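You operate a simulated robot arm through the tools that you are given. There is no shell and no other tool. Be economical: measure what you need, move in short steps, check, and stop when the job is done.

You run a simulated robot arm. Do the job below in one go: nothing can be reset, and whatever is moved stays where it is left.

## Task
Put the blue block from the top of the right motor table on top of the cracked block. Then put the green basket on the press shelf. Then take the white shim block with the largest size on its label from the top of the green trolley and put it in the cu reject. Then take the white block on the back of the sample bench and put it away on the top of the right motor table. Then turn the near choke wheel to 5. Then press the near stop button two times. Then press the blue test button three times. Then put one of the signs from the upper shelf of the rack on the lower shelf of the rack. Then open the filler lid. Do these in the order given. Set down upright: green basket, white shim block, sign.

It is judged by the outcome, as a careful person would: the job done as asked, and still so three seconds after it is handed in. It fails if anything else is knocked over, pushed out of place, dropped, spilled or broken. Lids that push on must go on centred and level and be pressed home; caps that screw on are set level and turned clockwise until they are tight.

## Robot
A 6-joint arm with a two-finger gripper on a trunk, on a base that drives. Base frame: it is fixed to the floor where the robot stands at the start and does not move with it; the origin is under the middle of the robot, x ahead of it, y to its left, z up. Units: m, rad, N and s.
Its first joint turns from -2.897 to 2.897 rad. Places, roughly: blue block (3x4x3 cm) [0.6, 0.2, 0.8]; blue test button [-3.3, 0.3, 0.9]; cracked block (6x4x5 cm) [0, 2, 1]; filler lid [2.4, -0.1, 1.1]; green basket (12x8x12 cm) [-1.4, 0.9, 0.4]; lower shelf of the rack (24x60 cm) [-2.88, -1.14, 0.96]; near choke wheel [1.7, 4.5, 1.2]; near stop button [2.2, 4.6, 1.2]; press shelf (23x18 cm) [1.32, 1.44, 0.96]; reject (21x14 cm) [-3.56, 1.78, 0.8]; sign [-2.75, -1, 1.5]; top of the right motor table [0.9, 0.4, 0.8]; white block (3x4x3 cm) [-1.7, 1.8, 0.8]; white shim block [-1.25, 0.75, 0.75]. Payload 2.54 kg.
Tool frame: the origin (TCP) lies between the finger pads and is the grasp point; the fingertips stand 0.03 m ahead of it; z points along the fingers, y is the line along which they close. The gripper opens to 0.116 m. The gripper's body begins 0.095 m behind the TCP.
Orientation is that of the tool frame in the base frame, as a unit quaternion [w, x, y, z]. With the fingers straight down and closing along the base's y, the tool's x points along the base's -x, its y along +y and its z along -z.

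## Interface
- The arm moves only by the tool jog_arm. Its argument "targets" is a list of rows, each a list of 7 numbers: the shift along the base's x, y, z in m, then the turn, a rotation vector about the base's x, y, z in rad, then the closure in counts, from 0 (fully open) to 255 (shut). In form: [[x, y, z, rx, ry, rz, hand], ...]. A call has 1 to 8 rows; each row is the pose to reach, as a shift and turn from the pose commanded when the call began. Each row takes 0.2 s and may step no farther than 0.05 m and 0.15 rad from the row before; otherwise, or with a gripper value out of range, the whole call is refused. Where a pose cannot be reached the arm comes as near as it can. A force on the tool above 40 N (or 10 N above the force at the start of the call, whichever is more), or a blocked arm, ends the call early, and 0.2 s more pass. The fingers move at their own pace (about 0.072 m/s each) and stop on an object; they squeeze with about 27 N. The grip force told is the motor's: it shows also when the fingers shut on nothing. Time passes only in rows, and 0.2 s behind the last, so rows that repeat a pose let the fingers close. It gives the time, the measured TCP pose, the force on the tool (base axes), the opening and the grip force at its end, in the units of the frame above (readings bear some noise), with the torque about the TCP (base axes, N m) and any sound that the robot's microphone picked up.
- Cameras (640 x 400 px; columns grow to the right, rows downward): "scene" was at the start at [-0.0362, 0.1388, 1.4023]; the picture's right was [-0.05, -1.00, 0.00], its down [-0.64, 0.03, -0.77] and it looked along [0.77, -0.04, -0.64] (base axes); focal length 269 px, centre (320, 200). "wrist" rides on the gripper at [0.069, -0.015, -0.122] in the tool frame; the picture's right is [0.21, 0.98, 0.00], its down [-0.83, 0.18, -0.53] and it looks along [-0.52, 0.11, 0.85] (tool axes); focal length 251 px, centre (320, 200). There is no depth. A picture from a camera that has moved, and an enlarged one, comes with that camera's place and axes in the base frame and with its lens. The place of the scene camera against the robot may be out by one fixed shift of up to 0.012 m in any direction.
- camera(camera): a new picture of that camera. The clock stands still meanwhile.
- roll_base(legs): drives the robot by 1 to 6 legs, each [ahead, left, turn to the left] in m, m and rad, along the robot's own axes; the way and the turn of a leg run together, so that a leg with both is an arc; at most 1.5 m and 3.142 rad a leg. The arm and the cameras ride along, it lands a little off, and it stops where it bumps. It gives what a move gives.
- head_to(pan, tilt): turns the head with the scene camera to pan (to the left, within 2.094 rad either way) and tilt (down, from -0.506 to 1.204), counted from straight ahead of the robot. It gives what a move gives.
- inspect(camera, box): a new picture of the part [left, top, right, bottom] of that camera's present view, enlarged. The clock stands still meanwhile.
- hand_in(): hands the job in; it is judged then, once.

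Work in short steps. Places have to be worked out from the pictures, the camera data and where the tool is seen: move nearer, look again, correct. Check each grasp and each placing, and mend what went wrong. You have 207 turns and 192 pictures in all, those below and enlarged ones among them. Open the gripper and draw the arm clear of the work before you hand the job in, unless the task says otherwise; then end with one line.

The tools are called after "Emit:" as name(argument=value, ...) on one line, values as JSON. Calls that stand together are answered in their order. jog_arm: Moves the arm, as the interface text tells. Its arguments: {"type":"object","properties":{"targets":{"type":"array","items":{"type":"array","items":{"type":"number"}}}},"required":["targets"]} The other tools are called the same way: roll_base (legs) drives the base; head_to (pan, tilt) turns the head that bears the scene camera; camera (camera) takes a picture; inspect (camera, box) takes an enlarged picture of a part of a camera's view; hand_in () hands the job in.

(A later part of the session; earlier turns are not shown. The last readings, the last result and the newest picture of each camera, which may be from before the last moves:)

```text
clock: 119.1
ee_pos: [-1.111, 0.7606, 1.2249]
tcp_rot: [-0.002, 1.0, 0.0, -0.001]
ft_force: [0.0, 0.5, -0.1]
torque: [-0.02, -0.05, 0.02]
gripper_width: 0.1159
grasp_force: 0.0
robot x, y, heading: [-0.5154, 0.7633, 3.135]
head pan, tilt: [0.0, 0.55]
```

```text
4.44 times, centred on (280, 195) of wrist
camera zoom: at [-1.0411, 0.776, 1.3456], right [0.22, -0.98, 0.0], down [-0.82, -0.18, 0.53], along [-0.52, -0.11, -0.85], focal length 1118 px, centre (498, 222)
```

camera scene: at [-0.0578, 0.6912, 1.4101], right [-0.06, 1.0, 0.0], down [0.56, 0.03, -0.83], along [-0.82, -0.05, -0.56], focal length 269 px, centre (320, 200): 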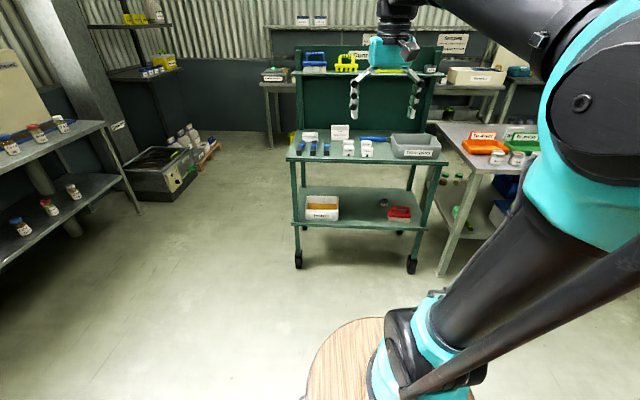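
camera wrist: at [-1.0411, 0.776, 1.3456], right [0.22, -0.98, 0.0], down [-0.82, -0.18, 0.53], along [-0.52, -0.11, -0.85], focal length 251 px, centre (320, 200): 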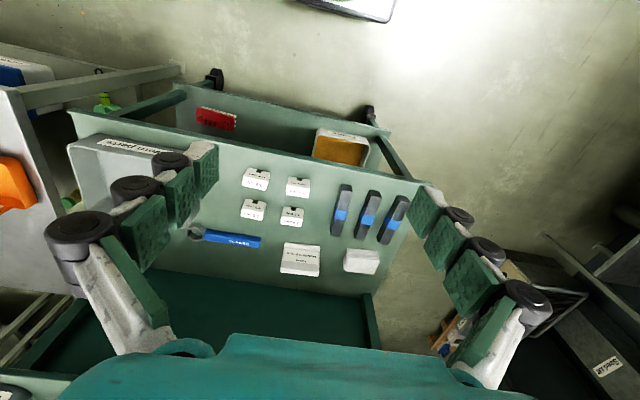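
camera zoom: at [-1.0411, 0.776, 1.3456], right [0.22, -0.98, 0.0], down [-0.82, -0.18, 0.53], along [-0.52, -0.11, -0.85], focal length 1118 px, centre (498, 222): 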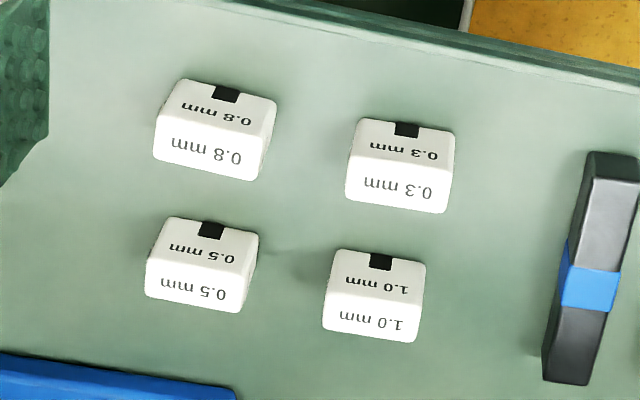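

The 1.0 mm shim is the largest, at about (-1.39, 0.765), top z≈0.88. I move above it with the gripper at ~0.08 m opening.

Emit:
jog_arm(targets=[[-0.035, 0.001, -0.025, 0, 0, 0, 79], [-0.07, 0.002, -0.05, 0, 0, 0, 79], [-0.105, 0.003, -0.075, 0, 0, 0, 79], [-0.14, 0.004, -0.1, 0, 0, 0, 79], [-0.175, 0.005, -0.125, 0, 0, 0, 79], [-0.21, 0.006, -0.15, 0, 0, 0, 79], [-0.245, 0.007, -0.175, 0, 0, 0, 79], [-0.28, 0.007, -0.21, 0, 0, 0, 79]])

Emit:
camera(camera="wrist")

Emit:
inspect(camera="scene", box=[310, 150, 430, 230])

```text
clock: 120.9
ee_pos: [-1.3888, 0.7722, 1.0144]
tcp_rot: [-0.003, 1.0, 0.001, -0.001]
ft_force: [1.4, -0.7, 1.4]
torque: [-0.02, 0.07, -0.01]
gripper_width: 0.08
grasp_force: 0.2
robot x, y, heading: [-0.5186, 0.767, 3.141]
head pan, tilt: [0.0, 0.55]
```

```text
122 pictures are left
camera wrist: at [-1.3208, 0.7862, 1.1373], right [0.22, -0.98, 0.0], down [-0.82, -0.18, 0.53], along [-0.52, -0.11, -0.84], focal length 251 px, centre (320, 200)
```

wrist: 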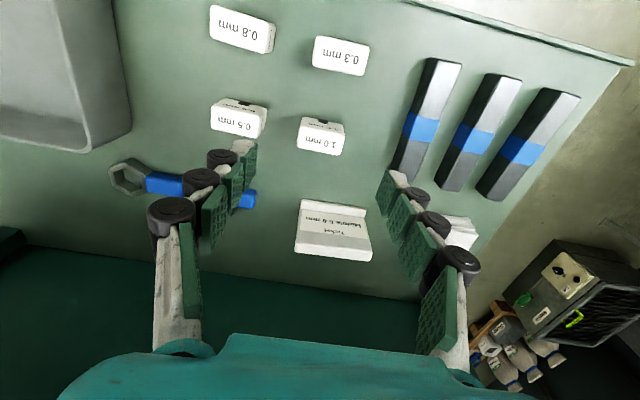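

```text
5.00 times, centred on (370, 190) of scene
camera zoom: at [-0.4875, 0.6094, 1.4146], right [0.0, 1.0, 0.0], down [0.52, 0.0, -0.85], along [-0.85, 0.0, -0.52], focal length 1343 px, centre (70, 250)
```

zoom: 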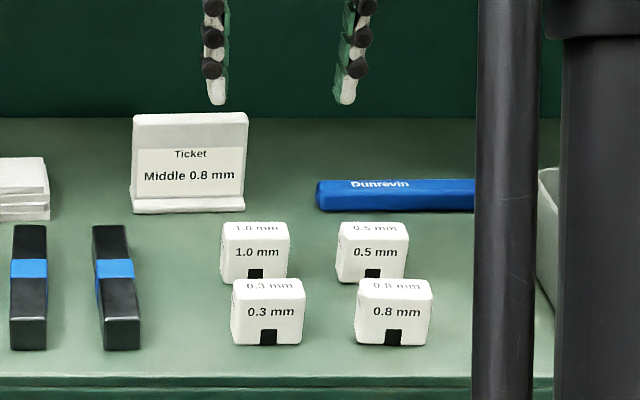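

Emit:
jog_arm(targets=[[-0.008, -0.002, -0.04, 0, 0, 0, 79], [-0.008, -0.002, -0.075, 0, 0, 0, 79]])

Emit:
camera(camera="wrist")

Emit:
inspect(camera="scene", box=[310, 150, 430, 230])

```text
clock: 121.5
ee_pos: [-1.3976, 0.7661, 0.9411]
tcp_rot: [-0.003, 1.0, 0.0, -0.001]
ft_force: [-0.1, 1.0, -0.6]
torque: [-0.01, 0.05, 0.02]
gripper_width: 0.0802
grasp_force: 0.2
robot x, y, heading: [-0.5173, 0.7648, 3.14]
head pan, tilt: [0.0, 0.55]
```

```text
120 pictures are left
camera wrist: at [-1.3296, 0.7804, 1.0619], right [0.22, -0.98, 0.0], down [-0.82, -0.18, 0.53], along [-0.52, -0.11, -0.84], focal length 251 px, centre (320, 200)
```

wrist: 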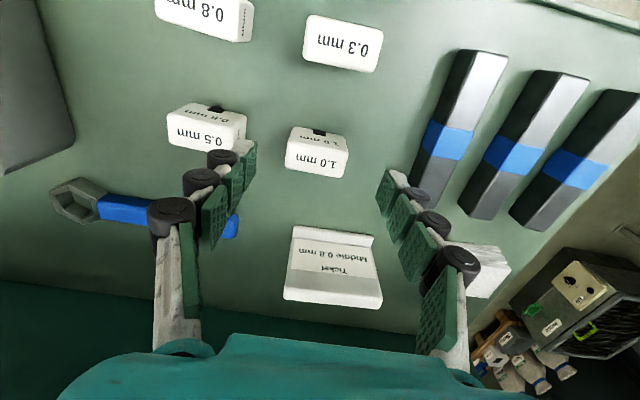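

```text
5.00 times, centred on (370, 190) of scene
camera zoom: at [-0.488, 0.6094, 1.4146], right [0.0, 1.0, 0.0], down [0.52, 0.0, -0.85], along [-0.85, 0.0, -0.52], focal length 1343 px, centre (70, 250)
```

zoom: 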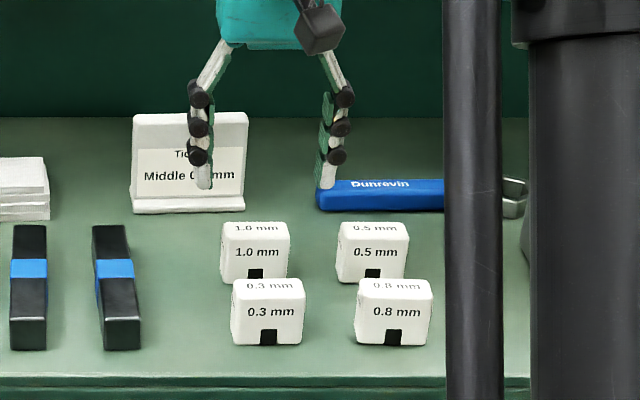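

Shim top centre at (-1.404, 0.768). Adjust and descend to z≈0.90, then check.

Emit:
jog_arm(targets=[[-0.005, 0.002, -0.02, 0, 0, 0, 79], [-0.005, 0.002, -0.04, 0, 0, 0, 79]])

Emit:
camera(camera="wrist")

Emit:
inspect(camera="scene", box=[310, 150, 430, 230])

```text
clock: 122.1
ee_pos: [-1.4035, 0.7676, 0.9005]
tcp_rot: [-0.003, 1.0, 0.0, -0.001]
ft_force: [0.5, 0.0, -0.4]
torque: [0.02, 0.04, 0.02]
gripper_width: 0.0799
grasp_force: 0.1
robot x, y, heading: [-0.5148, 0.7647, 3.143]
head pan, tilt: [0.0, 0.55]
```

```text
118 pictures are left
camera wrist: at [-1.334, 0.7822, 1.0222], right [0.22, -0.98, 0.0], down [-0.82, -0.18, 0.53], along [-0.52, -0.11, -0.85], focal length 251 px, centre (320, 200)
```

wrist: 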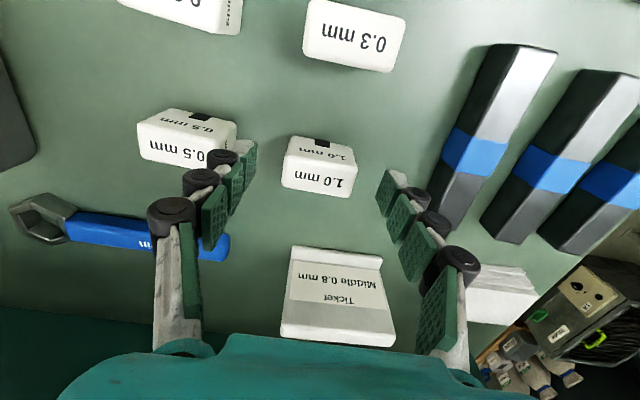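

```text
5.00 times, centred on (370, 190) of scene
camera zoom: at [-0.488, 0.6094, 1.4146], right [0.0, 1.0, 0.0], down [0.52, 0.0, -0.85], along [-0.85, 0.0, -0.52], focal length 1343 px, centre (70, 250)
```

zoom: 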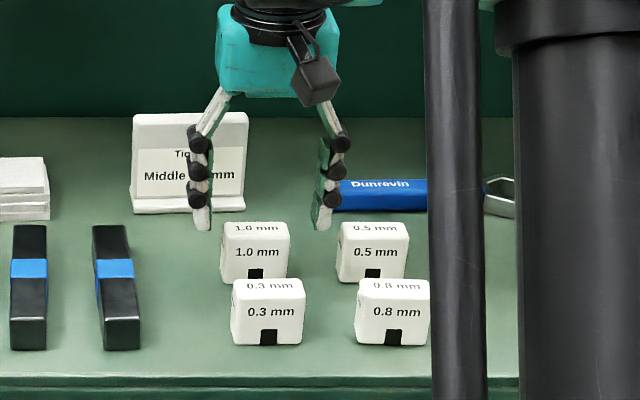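

Aligned. Descend to z≈0.868 and close.

Emit:
jog_arm(targets=[[-0.002, 0.001, -0.015, 0, 0, 0, 79], [-0.002, 0.001, -0.028, 0, 0, 0, 79], [-0.002, 0.001, -0.032, 0, 0, 0, 79]])

Emit:
jog_arm(targets=[[0, 0, 0, 0, 0, 0, 255], [0, 0, 0, 0, 0, 0, 255], [0, 0, 0, 0, 0, 0, 255], [0, 0, 0.02, 0, 0, 0, 255], [0, 0, 0.05, 0, 0, 0, 255], [0, 0, 0.1, 0, 0, 0, 255]])

Emit:
camera(camera="wrist")

```text
clock: 122.9
ee_pos: [-1.405, 0.7689, 0.8682]
tcp_rot: [-0.003, 1.0, 0.0, -0.001]
ft_force: [0.5, -0.1, 0.2]
torque: [-0.01, 0.03, 0.05]
gripper_width: 0.08
grasp_force: 0.0
robot x, y, heading: [-0.5146, 0.7671, 3.145]
head pan, tilt: [0.0, 0.55]
```

```text
clock: 124.3
ee_pos: [-1.4042, 0.771, 0.9665]
tcp_rot: [-0.002, 1.0, 0.001, -0.001]
ft_force: [-0.2, -0.2, -1.0]
torque: [0.01, -0.04, 0.03]
gripper_width: 0.0507
grasp_force: 27.1
robot x, y, heading: [-0.5097, 0.7687, 3.139]
head pan, tilt: [0.0, 0.55]
```

```text
116 pictures are left
camera wrist: at [-1.3354, 0.7843, 1.0884], right [0.22, -0.98, 0.0], down [-0.82, -0.18, 0.53], along [-0.52, -0.11, -0.85], focal length 251 px, centre (320, 200)
```

wrist: 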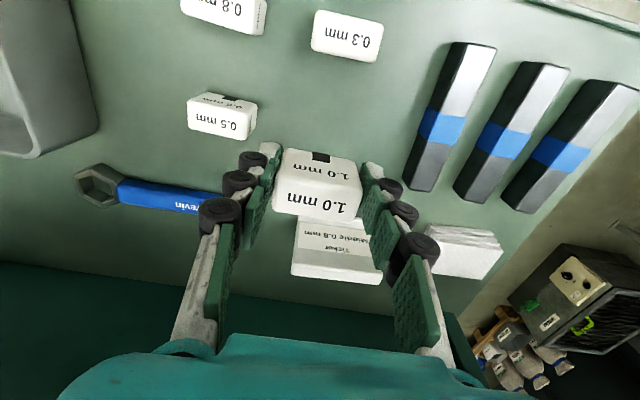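

Shim held (0.051 m). Raise and retract, then survey the route to the reject bin at (-3.56, 1.78).

Emit:
jog_arm(targets=[[0.02, 0, 0.04, 0, 0, 0, 255], [0.05, 0, 0.075, 0, 0, 0, 255], [0.085, 0, 0.11, 0, 0, 0, 255], [0.12, 0, 0.14, 0, 0, 0, 255], [0.155, 0, 0.17, 0, 0, 0, 255], [0.195, 0, 0.2, 0, 0, 0, 255], [0.235, 0, 0.225, 0, 0, 0, 255], [0.28, 0, 0.24, 0, 0, 0, 255]])

Emit:
head_to(pan=0.3, tilt=0.3)

Emit:
camera(camera="scene")

Emit:
head_to(pan=-0.5, tilt=0.25)

Emit:
camera(camera="scene")

```text
clock: 126.1
ee_pos: [-1.1274, 0.7711, 1.2064]
tcp_rot: [-0.003, 1.0, 0.001, -0.001]
ft_force: [-0.4, 0.5, -0.8]
torque: [0.0, -0.06, 0.0]
gripper_width: 0.0505
grasp_force: 27.1
robot x, y, heading: [-0.5168, 0.7671, 3.14]
head pan, tilt: [0.0, 0.55]
```

```text
clock: 126.9
ee_pos: [-1.1261, 0.771, 1.2067]
tcp_rot: [-0.003, 1.0, 0.0, -0.001]
ft_force: [-0.1, -0.3, -0.7]
torque: [-0.01, -0.02, 0.03]
gripper_width: 0.0508
grasp_force: 27.1
robot x, y, heading: [-0.5167, 0.7652, 3.136]
head pan, tilt: [0.3, 0.3]
```

```text
115 pictures are left
camera scene: at [-0.4874, 0.5819, 1.4375], right [-0.29, 0.96, 0.0], down [0.28, 0.09, -0.96], along [-0.91, -0.28, -0.3], focal length 269 px, centre (320, 200)
```

scene: 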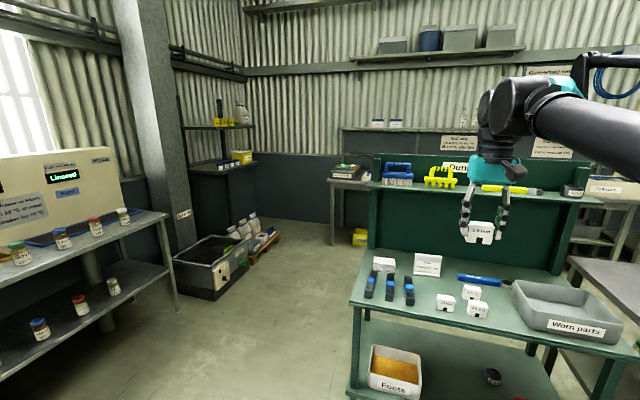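

```text
clock: 128.1
ee_pos: [-1.1253, 0.7705, 1.2064]
tcp_rot: [-0.002, 1.0, -0.001, 0.0]
ft_force: [-0.4, 0.0, -0.8]
torque: [0.02, 0.01, 0.02]
gripper_width: 0.0507
grasp_force: 27.3
robot x, y, heading: [-0.5149, 0.7673, 3.141]
head pan, tilt: [-0.499, 0.25]
```

```text
114 pictures are left
camera scene: at [-0.4802, 0.6541, 1.4423], right [0.48, 0.88, 0.0], down [0.22, -0.12, -0.97], along [-0.85, 0.46, -0.25], focal length 269 px, centre (320, 200)
```

scene: 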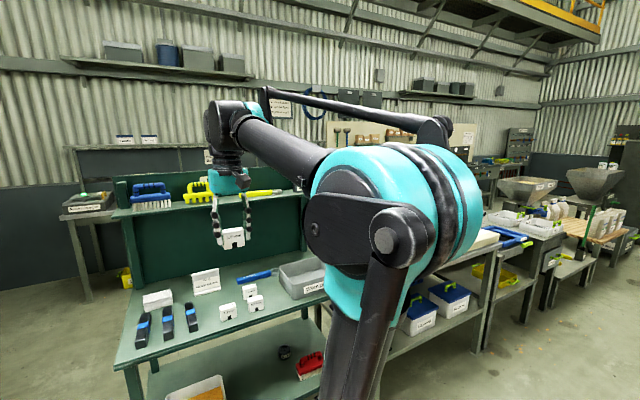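

I drive around the trolley's left end: left 0.72 m then ahead, and look toward the wall bench.

Emit:
roll_base(legs=[[0, 0.75, 0], [1.35, 0, 0]])

Emit:
head_to(pan=-0.6, tilt=0.4)

Emit:
camera(camera="scene")

Emit:
head_to(pan=-1.3, tilt=0.5)

Emit:
camera(camera="scene")

Emit:
head_to(pan=0.4, tilt=0.4)

Emit:
camera(camera="scene")

```text
clock: 138.4
ee_pos: [-2.4625, 0.0171, 1.2062]
tcp_rot: [-0.002, 1.0, 0.006, -0.001]
ft_force: [0.4, 0.6, -0.3]
torque: [-0.03, -0.03, 0.01]
gripper_width: 0.0507
grasp_force: 27.3
robot x, y, heading: [-1.8528, 0.0206, -3.128]
head pan, tilt: [-0.499, 0.25]
```

```text
clock: 139.1
ee_pos: [-2.4623, 0.0176, 1.2067]
tcp_rot: [-0.003, 1.0, 0.006, 0.0]
ft_force: [0.2, -0.3, -0.6]
torque: [-0.01, 0.02, 0.01]
gripper_width: 0.051
grasp_force: 27.1
robot x, y, heading: [-1.8534, 0.0185, -3.129]
head pan, tilt: [-0.6, 0.4]
```

```text
113 pictures are left
camera scene: at [-1.8109, -0.0843, 1.4284], right [0.56, 0.83, 0.0], down [0.32, -0.22, -0.92], along [-0.77, 0.51, -0.39], focal length 269 px, centre (320, 200)
```

scene: 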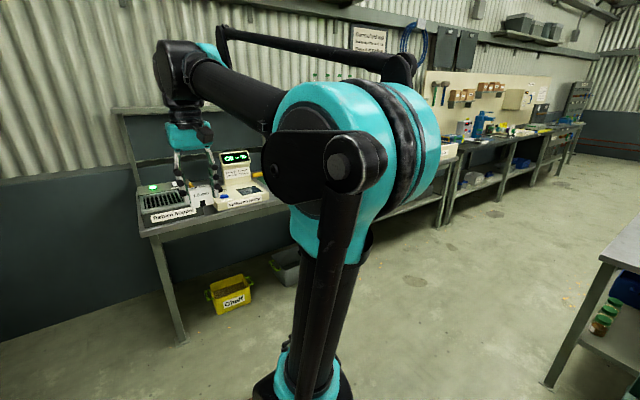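

```text
clock: 140.2
ee_pos: [-2.4628, 0.0181, 1.2062]
tcp_rot: [-0.002, 1.0, 0.006, -0.001]
ft_force: [-0.3, 0.2, -0.8]
torque: [0.01, 0.01, -0.02]
gripper_width: 0.0508
grasp_force: 27.1
robot x, y, heading: [-1.8547, 0.0208, -3.133]
head pan, tilt: [-1.3, 0.499]
```

```text
112 pictures are left
camera scene: at [-1.7592, -0.0484, 1.4192], right [0.96, 0.28, 0.0], down [0.13, -0.46, -0.88], along [-0.24, 0.84, -0.48], focal length 269 px, centre (320, 200)
```

scene: 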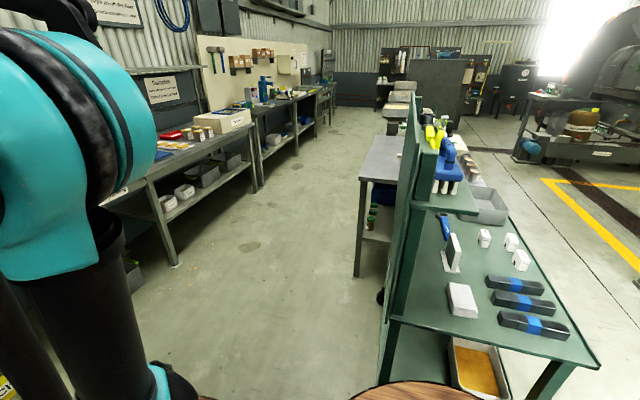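

```text
clock: 141.9
ee_pos: [-2.4621, 0.0172, 1.2075]
tcp_rot: [-0.002, 1.0, 0.006, 0.0]
ft_force: [0.4, -0.3, -1.1]
torque: [-0.03, 0.03, 0.0]
gripper_width: 0.0509
grasp_force: 26.7
robot x, y, heading: [-1.8561, 0.021, -3.132]
head pan, tilt: [0.4, 0.4]
```

```text
111 pictures are left
camera scene: at [-1.8189, -0.1727, 1.4283], right [-0.4, 0.92, 0.0], down [0.36, 0.15, -0.92], along [-0.84, -0.37, -0.39], focal length 269 px, centre (320, 200)
```

scene: 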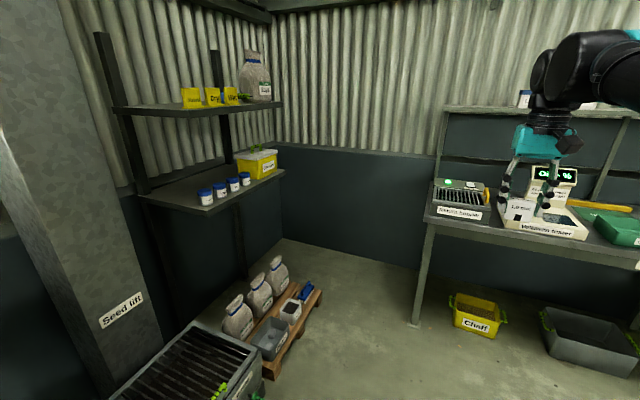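

Corridor between benches is ~1.35 m wide. I stay facing -x, move ahead to x≈-2.5, and strafe right to y≈1.78.

Emit:
roll_base(legs=[[0.65, 0, 0], [0, -1.3, 0], [0, -0.46, 0]])

Emit:
head_to(pan=0.0, tilt=0.5)

Emit:
camera(camera="scene")

Emit:
camera(camera="wrist")

```text
clock: 153.9
ee_pos: [-3.1046, 1.7717, 1.2067]
tcp_rot: [-0.003, 1.0, 0.001, 0.0]
ft_force: [-0.3, -0.1, 0.5]
torque: [-0.01, -0.01, 0.01]
gripper_width: 0.0508
grasp_force: 27.1
robot x, y, heading: [-2.4966, 1.772, -3.138]
head pan, tilt: [0.4, 0.4]
```

```text
clock: 154.8
ee_pos: [-3.1045, 1.772, 1.2066]
tcp_rot: [-0.003, 1.0, 0.001, -0.001]
ft_force: [-0.7, -0.5, -1.1]
torque: [0.02, -0.01, 0.01]
gripper_width: 0.0509
grasp_force: 26.9
robot x, y, heading: [-2.4924, 1.7677, -3.142]
head pan, tilt: [0.0, 0.499]
```

```text
110 pictures are left
camera scene: at [-2.4677, 1.6116, 1.4192], right [0.0, 1.0, 0.0], down [0.48, 0.0, -0.88], along [-0.88, 0.0, -0.48], focal length 269 px, centre (320, 200)
```

scene: 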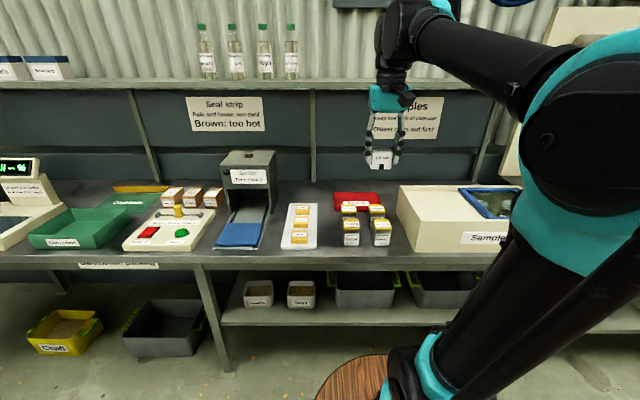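

```text
109 pictures are left
camera wrist: at [-3.0354, 1.7865, 1.3282], right [0.22, -0.98, 0.0], down [-0.82, -0.19, 0.53], along [-0.52, -0.11, -0.85], focal length 251 px, centre (320, 200)
```

wrist: 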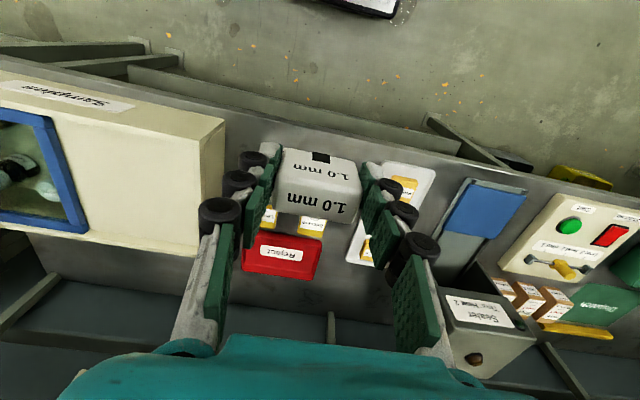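

A red "Reject" tray is on the bench behind some sample boxes. Enlarge to read labels.

Emit:
inspect(camera="scene", box=[270, 150, 430, 250])

Emit:
inspect(camera="wrist", box=[220, 190, 360, 290])

```text
4.00 times, centred on (350, 200) of scene
camera zoom: at [-2.4677, 1.6116, 1.4192], right [0.0, 1.0, 0.0], down [0.48, 0.0, -0.88], along [-0.88, 0.0, -0.48], focal length 1074 px, centre (200, 200)
```

zoom: 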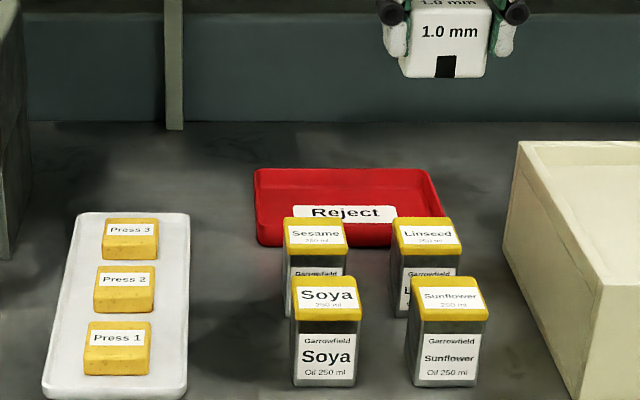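

```text
4.00 times, centred on (290, 240) of wrist
camera zoom: at [-3.0354, 1.7865, 1.3282], right [0.22, -0.98, 0.0], down [-0.82, -0.19, 0.53], along [-0.52, -0.11, -0.85], focal length 1006 px, centre (440, 40)
```

zoom: 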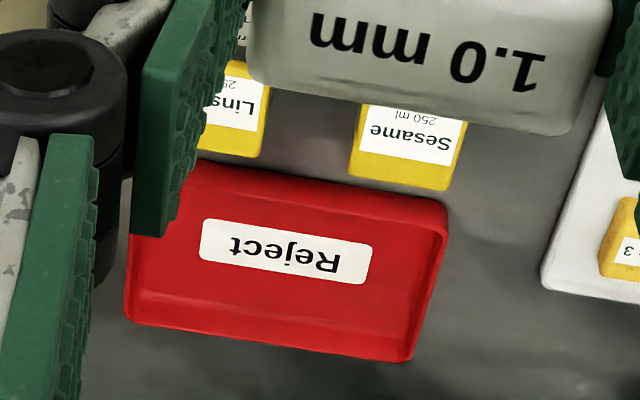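

Tray centre triangulates to (-3.54, 1.78, 0.83). I drive 0.17 m closer, then bring the shim above the tray.

Emit:
roll_base(legs=[[0.17, 0, 0]])

Emit:
jog_arm(targets=[[-0.035, 0.001, -0.02, 0, 0, 0, 255], [-0.07, 0.002, -0.04, 0, 0, 0, 255], [-0.105, 0.003, -0.06, 0, 0, 0, 255], [-0.14, 0.004, -0.08, 0, 0, 0, 255], [-0.175, 0.005, -0.1, 0, 0, 0, 255], [-0.21, 0.006, -0.13, 0, 0, 0, 255], [-0.245, 0.007, -0.16, 0, 0, 0, 255], [-0.27, 0.008, -0.2, 0, 0, 0, 255]])

Emit:
camera(camera="wrist")

Emit:
camera(camera="scene")

```text
clock: 156.3
ee_pos: [-3.2756, 1.7733, 1.2069]
tcp_rot: [-0.003, 1.0, 0.0, -0.001]
ft_force: [0.1, 0.8, -1.1]
torque: [0.03, -0.03, -0.03]
gripper_width: 0.0509
grasp_force: 27.3
robot x, y, heading: [-2.6631, 1.7689, 3.137]
head pan, tilt: [0.0, 0.499]
```

```text
clock: 158.1
ee_pos: [-3.5444, 1.7826, 1.0053]
tcp_rot: [-0.002, 1.0, 0.0, -0.001]
ft_force: [1.2, -0.4, 0.4]
torque: [0.01, 0.08, -0.01]
gripper_width: 0.051
grasp_force: 27.1
robot x, y, heading: [-2.6684, 1.7698, 3.141]
head pan, tilt: [0.0, 0.499]
```

```text
106 pictures are left
camera wrist: at [-3.4755, 1.796, 1.1263], right [0.21, -0.98, 0.0], down [-0.82, -0.18, 0.53], along [-0.52, -0.11, -0.84], focal length 251 px, centre (320, 200)
```

wrist: 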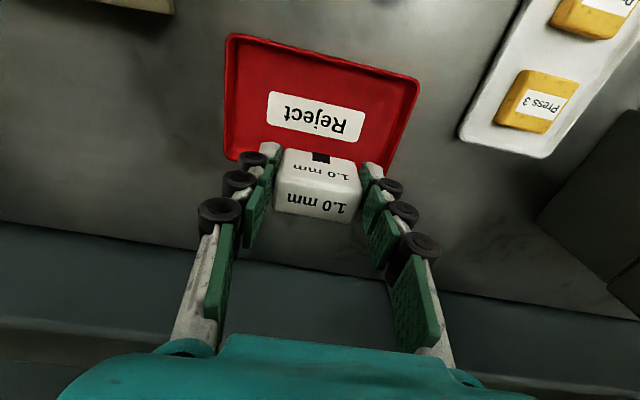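

```text
105 pictures are left
camera scene: at [-2.6388, 1.6117, 1.4192], right [0.0, 1.0, 0.0], down [0.48, 0.0, -0.88], along [-0.88, 0.0, -0.48], focal length 269 px, centre (320, 200)
```

scene: 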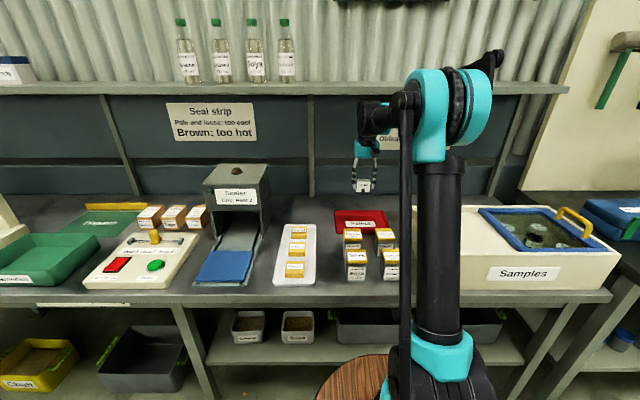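

Centred over the tray. Descend with guard.

Emit:
jog_arm(targets=[[0, 0.004, -0.04, 0, 0, 0, 255], [0, 0.004, -0.08, 0, 0, 0, 255], [0, 0.004, -0.11, 0, 0, 0, 255], [0, 0.004, -0.125, 0, 0, 0, 255]])

Emit:
jog_arm(targets=[[0, 0, -0.004, 0, 0, 0, 255], [0, 0, -0.008, 0, 0, 0, 255], [0, 0, -0.012, 0, 0, 0, 255], [0, 0, -0.016, 0, 0, 0, 255], [0, 0, -0.02, 0, 0, 0, 255]])

Emit:
camera(camera="wrist")

Emit:
inspect(camera="scene", box=[310, 180, 430, 255])

```text
clock: 159.1
ee_pos: [-3.5472, 1.7855, 0.8795]
tcp_rot: [-0.002, 1.0, 0.0, -0.001]
ft_force: [0.2, 0.3, -0.7]
torque: [0.0, 0.01, -0.01]
gripper_width: 0.0509
grasp_force: 26.7
robot x, y, heading: [-2.6675, 1.7702, 3.137]
head pan, tilt: [0.0, 0.499]
```

```text
clock: 160.3
ee_pos: [-3.5457, 1.7836, 0.8618]
tcp_rot: [-0.003, 1.0, 0.0, -0.001]
ft_force: [0.0, -0.7, -0.9]
torque: [0.04, 0.01, 0.0]
gripper_width: 0.0507
grasp_force: 27.5
robot x, y, heading: [-2.6661, 1.7634, 3.134]
head pan, tilt: [0.0, 0.499]
```

```text
104 pictures are left
camera wrist: at [-3.4768, 1.8, 0.9829], right [0.21, -0.98, 0.0], down [-0.82, -0.18, 0.53], along [-0.52, -0.11, -0.85], focal length 251 px, centre (320, 200)
```

wrist: 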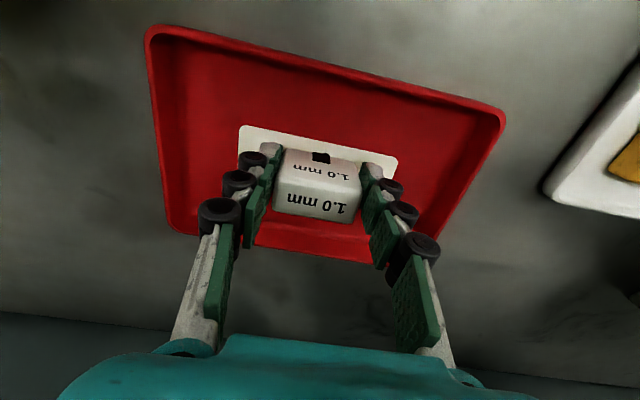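

```text
5.33 times, centred on (370, 218) of scene
camera zoom: at [-2.6392, 1.6117, 1.4192], right [0.0, 1.0, 0.0], down [0.48, 0.0, -0.88], along [-0.88, 0.0, -0.48], focal length 1432 px, centre (53, 107)
```

zoom: 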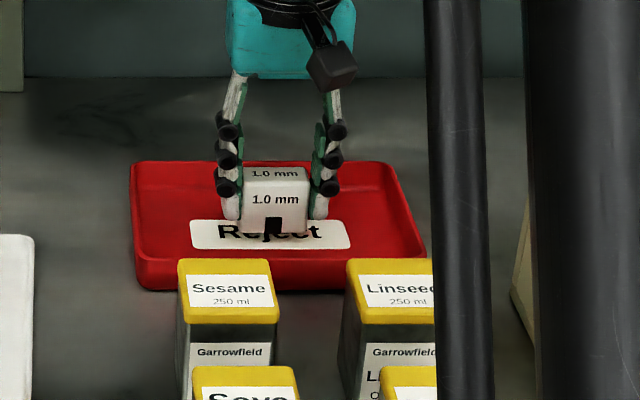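

Inside the tray. Continue down until contact.

Emit:
jog_arm(targets=[[0.004, 0, -0.004, 0, 0, 0, 255], [0.008, 0, -0.008, 0, 0, 0, 255], [0.008, 0, -0.012, 0, 0, 0, 255], [0.008, 0, -0.016, 0, 0, 0, 255], [0.008, 0, -0.02, 0, 0, 0, 255]])

```text
clock: 161.5
ee_pos: [-3.5384, 1.7853, 0.8421]
tcp_rot: [-0.003, 1.0, 0.0, -0.002]
ft_force: [-0.5, 0.7, 19.0]
torque: [0.04, 0.11, -0.01]
gripper_width: 0.0511
grasp_force: 27.3
robot x, y, heading: [-2.6652, 1.7703, 3.14]
head pan, tilt: [0.0, 0.499]
```

Contact (19 N). Ease off 1.5 mm and release, then rise.

Emit:
jog_arm(targets=[[0, 0, 0.001, 0, 0, 0, 255], [0, 0, 0.001, 0, 0, 0, 125], [0, 0, 0.001, 0, 0, 0, 100], [0, 0, 0.001, 0, 0, 0, 85], [0, 0, 0.04, 0, 0, 0, 85], [0, 0, 0.085, 0, 0, 0, 85], [0, 0, 0.13, 0, 0, 0, 60], [0.02, 0, 0.17, 0, 0, 0, 0]])

Emit:
camera(camera="wrist")

Emit:
inspect(camera="scene", box=[310, 180, 430, 255])

```text
clock: 163.3
ee_pos: [-3.5176, 1.7845, 1.0107]
tcp_rot: [-0.002, 1.0, 0.0, -0.001]
ft_force: [-0.6, 0.1, 0.1]
torque: [-0.01, -0.03, 0.0]
gripper_width: 0.116
grasp_force: 0.1
robot x, y, heading: [-2.6681, 1.7691, 3.142]
head pan, tilt: [0.0, 0.499]
```

```text
102 pictures are left
camera wrist: at [-3.4482, 1.799, 1.1325], right [0.21, -0.98, 0.0], down [-0.82, -0.18, 0.53], along [-0.52, -0.11, -0.85], focal length 251 px, centre (320, 200)
```

wrist: 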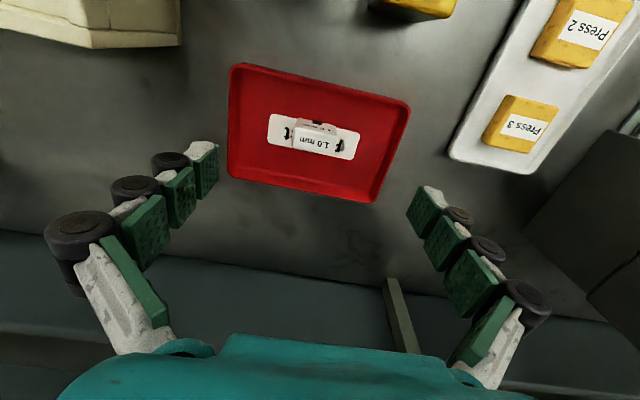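

```text
5.33 times, centred on (370, 218) of scene
camera zoom: at [-2.6395, 1.6117, 1.4192], right [0.0, 1.0, 0.0], down [0.48, 0.0, -0.88], along [-0.88, 0.0, -0.48], focal length 1432 px, centre (53, 107)
```

zoom: 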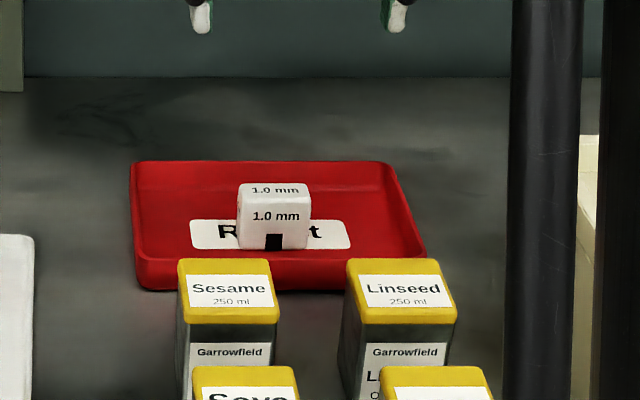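

Shim stands upright in the tray. Retract, back up, and turn to face the sample bench's back side.

Emit:
jog_arm(targets=[[0.03, 0, 0.035, 0, 0, 0, 0], [0.06, 0, 0.07, 0, 0, 0, 0], [0.09, 0, 0.105, 0, 0, 0, 0], [0.125, 0, 0.14, 0, 0, 0, 0], [0.16, 0, 0.17, 0, 0, 0, 0], [0.2, 0, 0.19, 0, 0, 0, 0], [0.245, 0, 0.2, 0, 0, 0, 0], [0.29, 0, 0.2, 0, 0, 0, 0]])

Emit:
roll_base(legs=[[-0.12, 0, 0], [0, 0, 1.57], [0, 0, 1.57]])

Emit:
head_to(pan=0.0, tilt=0.6)

Emit:
camera(camera="scene")

```text
clock: 165.1
ee_pos: [-3.2269, 1.7847, 1.211]
tcp_rot: [-0.002, 1.0, 0.0, 0.0]
ft_force: [-1.2, -0.7, -0.2]
torque: [0.02, -0.06, 0.02]
gripper_width: 0.1157
grasp_force: 0.1
robot x, y, heading: [-2.6653, 1.7679, 3.136]
head pan, tilt: [0.0, 0.499]
```

```text
clock: 173.9
ee_pos: [-1.9868, 1.7335, 1.21]
tcp_rot: [0.001, 0.015, 1.0, -0.003]
ft_force: [-0.5, 0.2, 0.6]
torque: [0.01, 0.02, 0.02]
gripper_width: 0.1161
grasp_force: 0.1
robot x, y, heading: [-2.5478, 1.7697, -0.031]
head pan, tilt: [0.0, 0.499]
```

```text
clock: 174.6
ee_pos: [-1.9866, 1.7338, 1.2101]
tcp_rot: [0.001, 0.016, 1.0, -0.003]
ft_force: [-0.1, 0.8, -0.1]
torque: [-0.01, -0.02, 0.02]
gripper_width: 0.1159
grasp_force: 0.2
robot x, y, heading: [-2.5473, 1.7733, -0.033]
head pan, tilt: [0.0, 0.6]
```

```text
100 pictures are left
camera scene: at [-2.5741, 1.9124, 1.4101], right [-0.03, -1.0, 0.0], down [-0.56, 0.02, -0.83], along [0.82, -0.03, -0.56], focal length 269 px, centre (320, 200)
```

scene: 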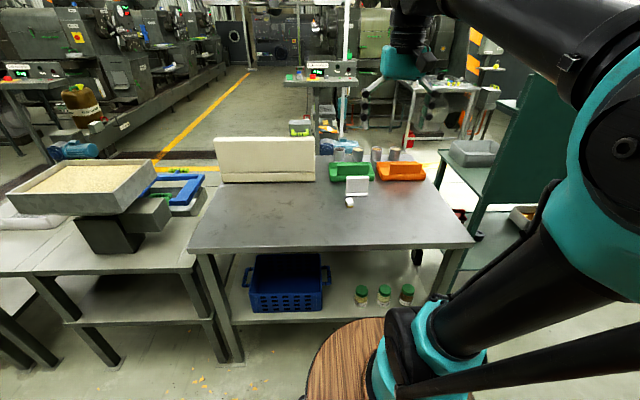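

Emit:
inspect(camera="scene", box=[310, 150, 430, 225])

Emit:
camera(camera="wrist")

```text
5.33 times, centred on (370, 188) of scene
camera zoom: at [-2.5741, 1.9124, 1.4101], right [-0.03, -1.0, 0.0], down [-0.56, 0.02, -0.83], along [0.82, -0.03, -0.56], focal length 1432 px, centre (53, 267)
```

zoom: 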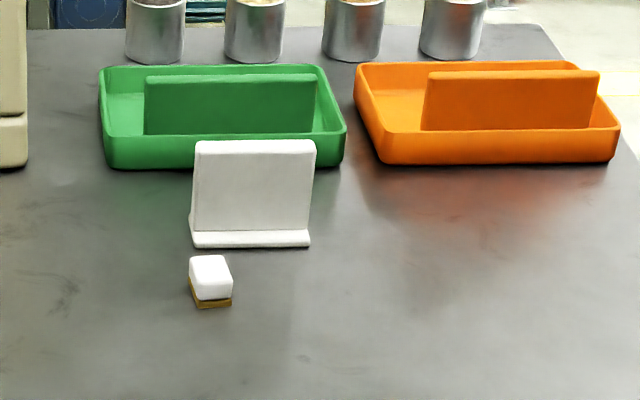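

```text
98 pictures are left
camera wrist: at [-2.0565, 1.7211, 1.3326], right [-0.18, 0.98, 0.0], down [0.83, 0.16, 0.53], along [0.53, 0.09, -0.84], focal length 251 px, centre (320, 200)
```

wrist: 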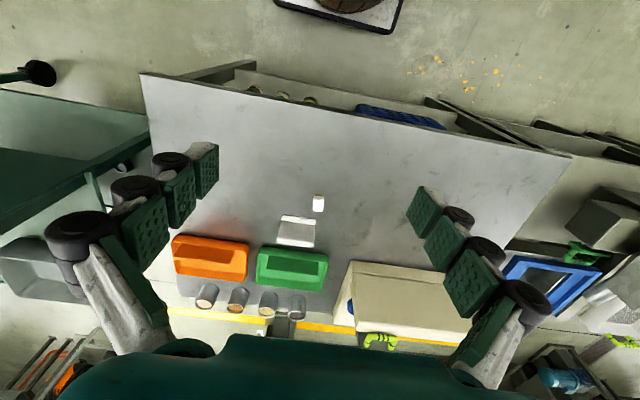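

White block at about (-1.717, 1.772, 0.80). Back up slightly for reach and move above it with gripper at ~0.06.

Emit:
roll_base(legs=[[-0.05, 0, 0.033]])

Emit:
jog_arm(targets=[[0.04, 0.002, -0.02, 0, 0, 0, 125], [0.08, 0.004, -0.04, 0, 0, 0, 125], [0.12, 0.006, -0.06, 0, 0, 0, 125], [0.16, 0.008, -0.085, 0, 0, 0, 125], [0.2, 0.01, -0.11, 0, 0, 0, 125], [0.235, 0.012, -0.14, 0, 0, 0, 125], [0.27, 0.012, -0.17, 0, 0, 0, 125], [0.305, 0.012, -0.2, 0, 0, 0, 125]])

Emit:
camera(camera="wrist")

```text
clock: 175.5
ee_pos: [-2.0355, 1.7532, 1.2108]
tcp_rot: [0.001, -0.001, 1.0, -0.002]
ft_force: [-1.3, 0.0, 0.0]
torque: [0.01, -0.03, 0.03]
gripper_width: 0.116
grasp_force: 0.0
robot x, y, heading: [-2.5949, 1.7669, -0.002]
head pan, tilt: [0.0, 0.6]
```

```text
clock: 177.3
ee_pos: [-1.7327, 1.7628, 1.0114]
tcp_rot: [0.001, -0.001, 1.0, -0.003]
ft_force: [-0.9, 0.1, 0.7]
torque: [-0.03, -0.06, 0.01]
gripper_width: 0.0592
grasp_force: 0.1
robot x, y, heading: [-2.5933, 1.7665, 0.004]
head pan, tilt: [0.0, 0.6]
```

```text
97 pictures are left
camera wrist: at [-1.8025, 1.7482, 1.1333], right [-0.22, 0.98, 0.0], down [0.82, 0.18, 0.53], along [0.52, 0.11, -0.84], focal length 251 px, centre (320, 200)
```

wrist: 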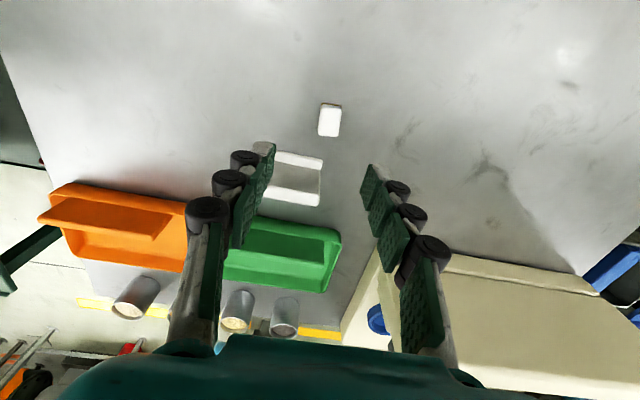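

Block at (-1.722, 1.776), narrow side along y. Descend to z≈0.88 and check.

Emit:
jog_arm(targets=[[0.005, 0.006, -0.04, 0, 0, 0, 135], [0.01, 0.012, -0.08, 0, 0, 0, 145], [0.01, 0.012, -0.125, 0, 0, 0, 145]])

Emit:
camera(camera="wrist")

Emit:
inspect(camera="scene", box=[310, 150, 430, 225])

```text
clock: 178.1
ee_pos: [-1.7224, 1.7729, 0.8888]
tcp_rot: [0.001, -0.001, 1.0, -0.003]
ft_force: [-1.2, -0.7, 0.9]
torque: [-0.02, -0.01, 0.03]
gripper_width: 0.0499
grasp_force: 0.0
robot x, y, heading: [-2.5963, 1.7704, -0.001]
head pan, tilt: [0.0, 0.6]
```

```text
96 pictures are left
camera wrist: at [-1.7915, 1.7585, 1.0098], right [-0.22, 0.98, 0.0], down [0.82, 0.18, 0.53], along [0.52, 0.11, -0.84], focal length 251 px, centre (320, 200)
```

wrist: 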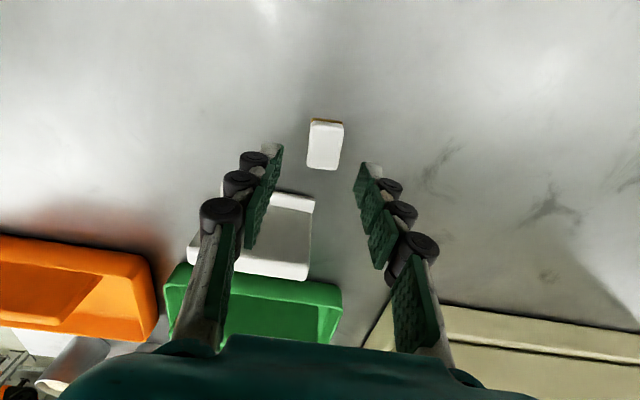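

```text
5.33 times, centred on (370, 188) of scene
camera zoom: at [-2.6287, 1.9123, 1.4101], right [0.0, -1.0, 0.0], down [-0.56, 0.0, -0.83], along [0.83, 0.0, -0.56], focal length 1432 px, centre (53, 267)
```

zoom: 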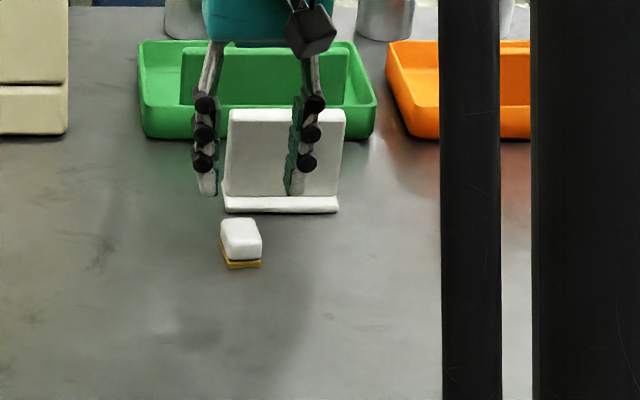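

Aligned after y +0.004. Descend to ~0.82, guarded.

Emit:
jog_arm(targets=[[0, 0.004, -0.03, 0, 0, 0, 145], [0, 0.004, -0.055, 0, 0, 0, 145], [0, 0.004, -0.063, 0, 0, 0, 145], [0, 0.004, -0.067, 0, 0, 0, 145]])

Emit:
camera(camera="wrist")

Emit:
inspect(camera="scene", box=[320, 165, 400, 215])

```text
clock: 178.9
ee_pos: [-1.7197, 1.7823, 0.8294]
tcp_rot: [0.002, -0.002, 1.0, -0.001]
ft_force: [-0.7, 12.3, 50.2]
torque: [0.58, 0.55, -0.13]
gripper_width: 0.0403
grasp_force: 20.8
robot x, y, heading: [-2.5895, 1.7702, -0.0]
head pan, tilt: [0.0, 0.6]
stopped in row 4: the force on the tool passed its limit at 56 N (the readings are from after the stop); the commanded pose is now the measured one
```

```text
94 pictures are left
camera wrist: at [-1.7903, 1.7665, 0.951], right [-0.22, 0.98, 0.0], down [0.82, 0.19, 0.54], along [0.53, 0.11, -0.84], focal length 251 px, centre (320, 200)
```

wrist: 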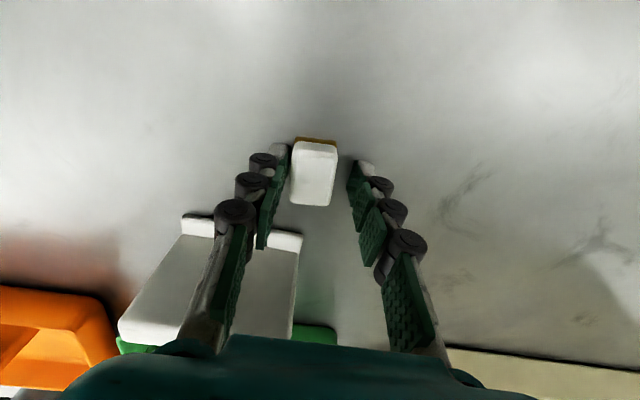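

```text
8.00 times, centred on (360, 190) of scene
camera zoom: at [-2.6306, 1.9129, 1.41], right [0.0, -1.0, 0.0], down [-0.56, 0.0, -0.83], along [0.83, 0.0, -0.56], focal length 2149 px, centre (0, 280)
```

zoom: 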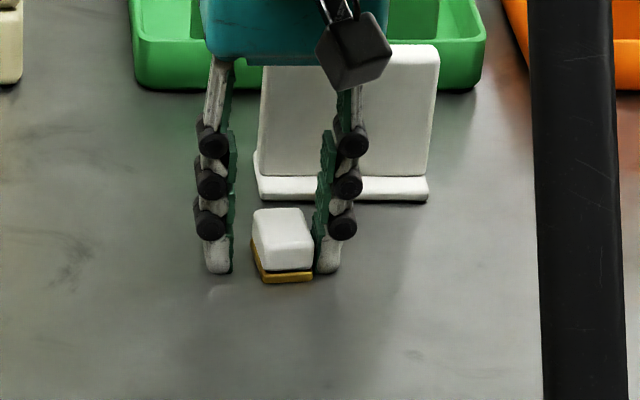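

Fingertips touched the bench (z≈0.80). Raise 4 mm, shift -4 mm in y to centre, then close.

Emit:
jog_arm(targets=[[0, 0, 0.005, 0, 0, 0, 145], [0, -0.005, 0.005, 0, 0, 0, 145]])

Emit:
camera(camera="wrist")

```text
clock: 179.5
ee_pos: [-1.7192, 1.7745, 0.8299]
tcp_rot: [0.001, 0.001, 1.0, -0.003]
ft_force: [-0.1, 0.3, -0.6]
torque: [-0.01, 0.01, -0.01]
gripper_width: 0.0498
grasp_force: 0.2
robot x, y, heading: [-2.5929, 1.7699, -0.002]
head pan, tilt: [0.0, 0.6]
```

```text
92 pictures are left
camera wrist: at [-1.7897, 1.7586, 0.9522], right [-0.22, 0.98, -0.01], down [0.82, 0.18, 0.54], along [0.52, 0.11, -0.84], focal length 251 px, centre (320, 200)
```

wrist: 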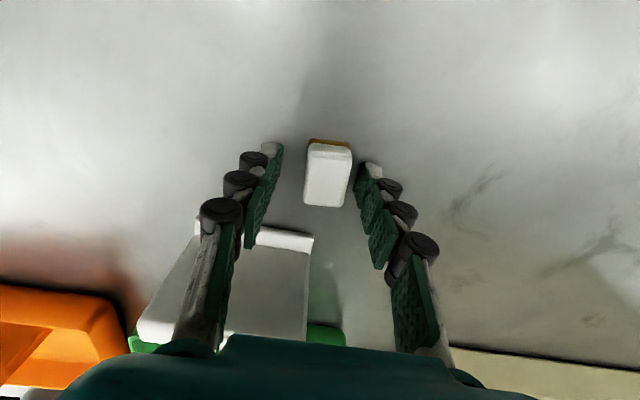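

Emit:
jog_arm(targets=[[0, 0.003, 0, 0, 0, 0, 255], [0, 0.003, 0, 0, 0, 0, 255], [0, 0.003, 0, 0, 0, 0, 255], [0, 0.003, 0.03, 0, 0, 0, 255], [-0.02, 0.003, 0.07, 0, 0, 0, 255]])

Emit:
camera(camera="wrist")

```text
clock: 180.7
ee_pos: [-1.7386, 1.776, 0.9007]
tcp_rot: [0.002, -0.001, 1.0, -0.003]
ft_force: [0.7, -0.6, -1.7]
torque: [0.0, 0.04, -0.01]
gripper_width: 0.025
grasp_force: 27.1
robot x, y, heading: [-2.596, 1.7688, 0.003]
head pan, tilt: [0.0, 0.6]
```

```text
91 pictures are left
camera wrist: at [-1.8084, 1.7611, 1.0222], right [-0.22, 0.98, -0.01], down [0.82, 0.18, 0.54], along [0.52, 0.11, -0.84], focal length 251 px, centre (320, 200)
```

wrist: 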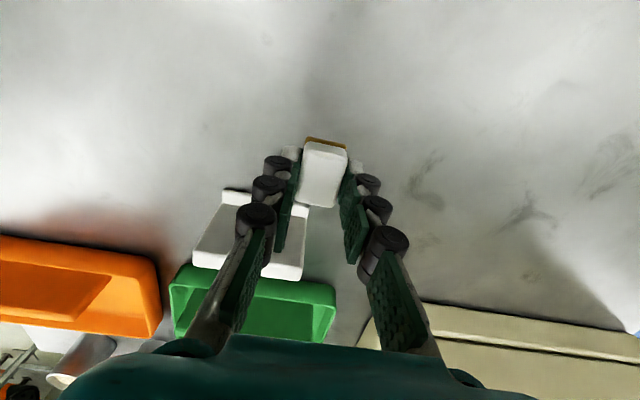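

White block held. Retract, then drive back: strafe to y≈0, then ahead to the motor table.

Emit:
jog_arm(targets=[[-0.03, 0, 0.035, 0, 0, 0, 255], [-0.06, 0, 0.07, 0, 0, 0, 255], [-0.09, 0, 0.105, 0, 0, 0, 255], [-0.12, 0, 0.14, 0, 0, 0, 255], [-0.155, 0, 0.175, 0, 0, 0, 255], [-0.19, 0, 0.21, 0, 0, 0, 255], [-0.225, 0, 0.24, 0, 0, 0, 255], [-0.26, 0, 0.26, 0, 0, 0, 255]])

Emit:
roll_base(legs=[[0, -1.4, 0], [0, -0.36, 0], [1.3, 0, 0], [0.98, 0, 0]])

Emit:
head_to(pan=0.0, tilt=0.6)

Emit:
camera(camera="scene")

```text
clock: 182.5
ee_pos: [-2.0014, 1.7766, 1.1589]
tcp_rot: [0.002, -0.001, 1.0, -0.004]
ft_force: [0.5, -0.1, 0.3]
torque: [-0.05, 0.05, -0.03]
gripper_width: 0.025
grasp_force: 26.8
robot x, y, heading: [-2.5982, 1.7662, -0.002]
head pan, tilt: [0.0, 0.6]
```

```text
clock: 202.5
ee_pos: [0.3089, -0.0205, 1.1588]
tcp_rot: [0.001, -0.001, 1.0, -0.003]
ft_force: [0.4, 0.0, -1.0]
torque: [-0.01, -0.02, -0.02]
gripper_width: 0.0247
grasp_force: 27.4
robot x, y, heading: [-0.2875, -0.0294, -0.001]
head pan, tilt: [0.0, 0.6]
```

```text
clock: 203.1
ee_pos: [0.3089, -0.0206, 1.1578]
tcp_rot: [0.002, 0.0, 1.0, -0.003]
ft_force: [-0.5, 0.3, -1.1]
torque: [0.01, 0.0, 0.01]
gripper_width: 0.0247
grasp_force: 26.7
robot x, y, heading: [-0.2859, -0.0287, 0.0]
head pan, tilt: [0.0, 0.6]
```

```text
90 pictures are left
camera scene: at [-0.3188, 0.1145, 1.4101], right [0.0, -1.0, 0.0], down [-0.56, 0.0, -0.83], along [0.83, 0.0, -0.56], focal length 269 px, centre (320, 200)
```

scene: 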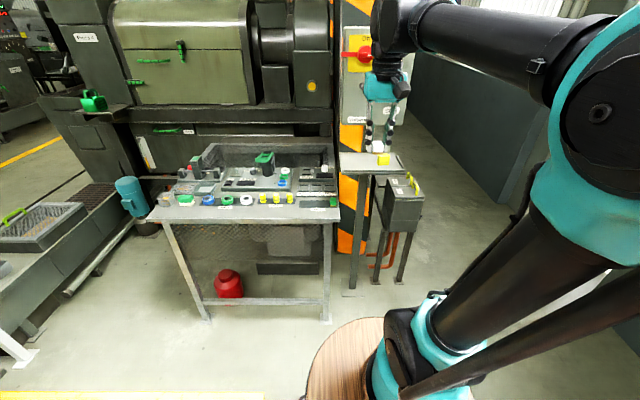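

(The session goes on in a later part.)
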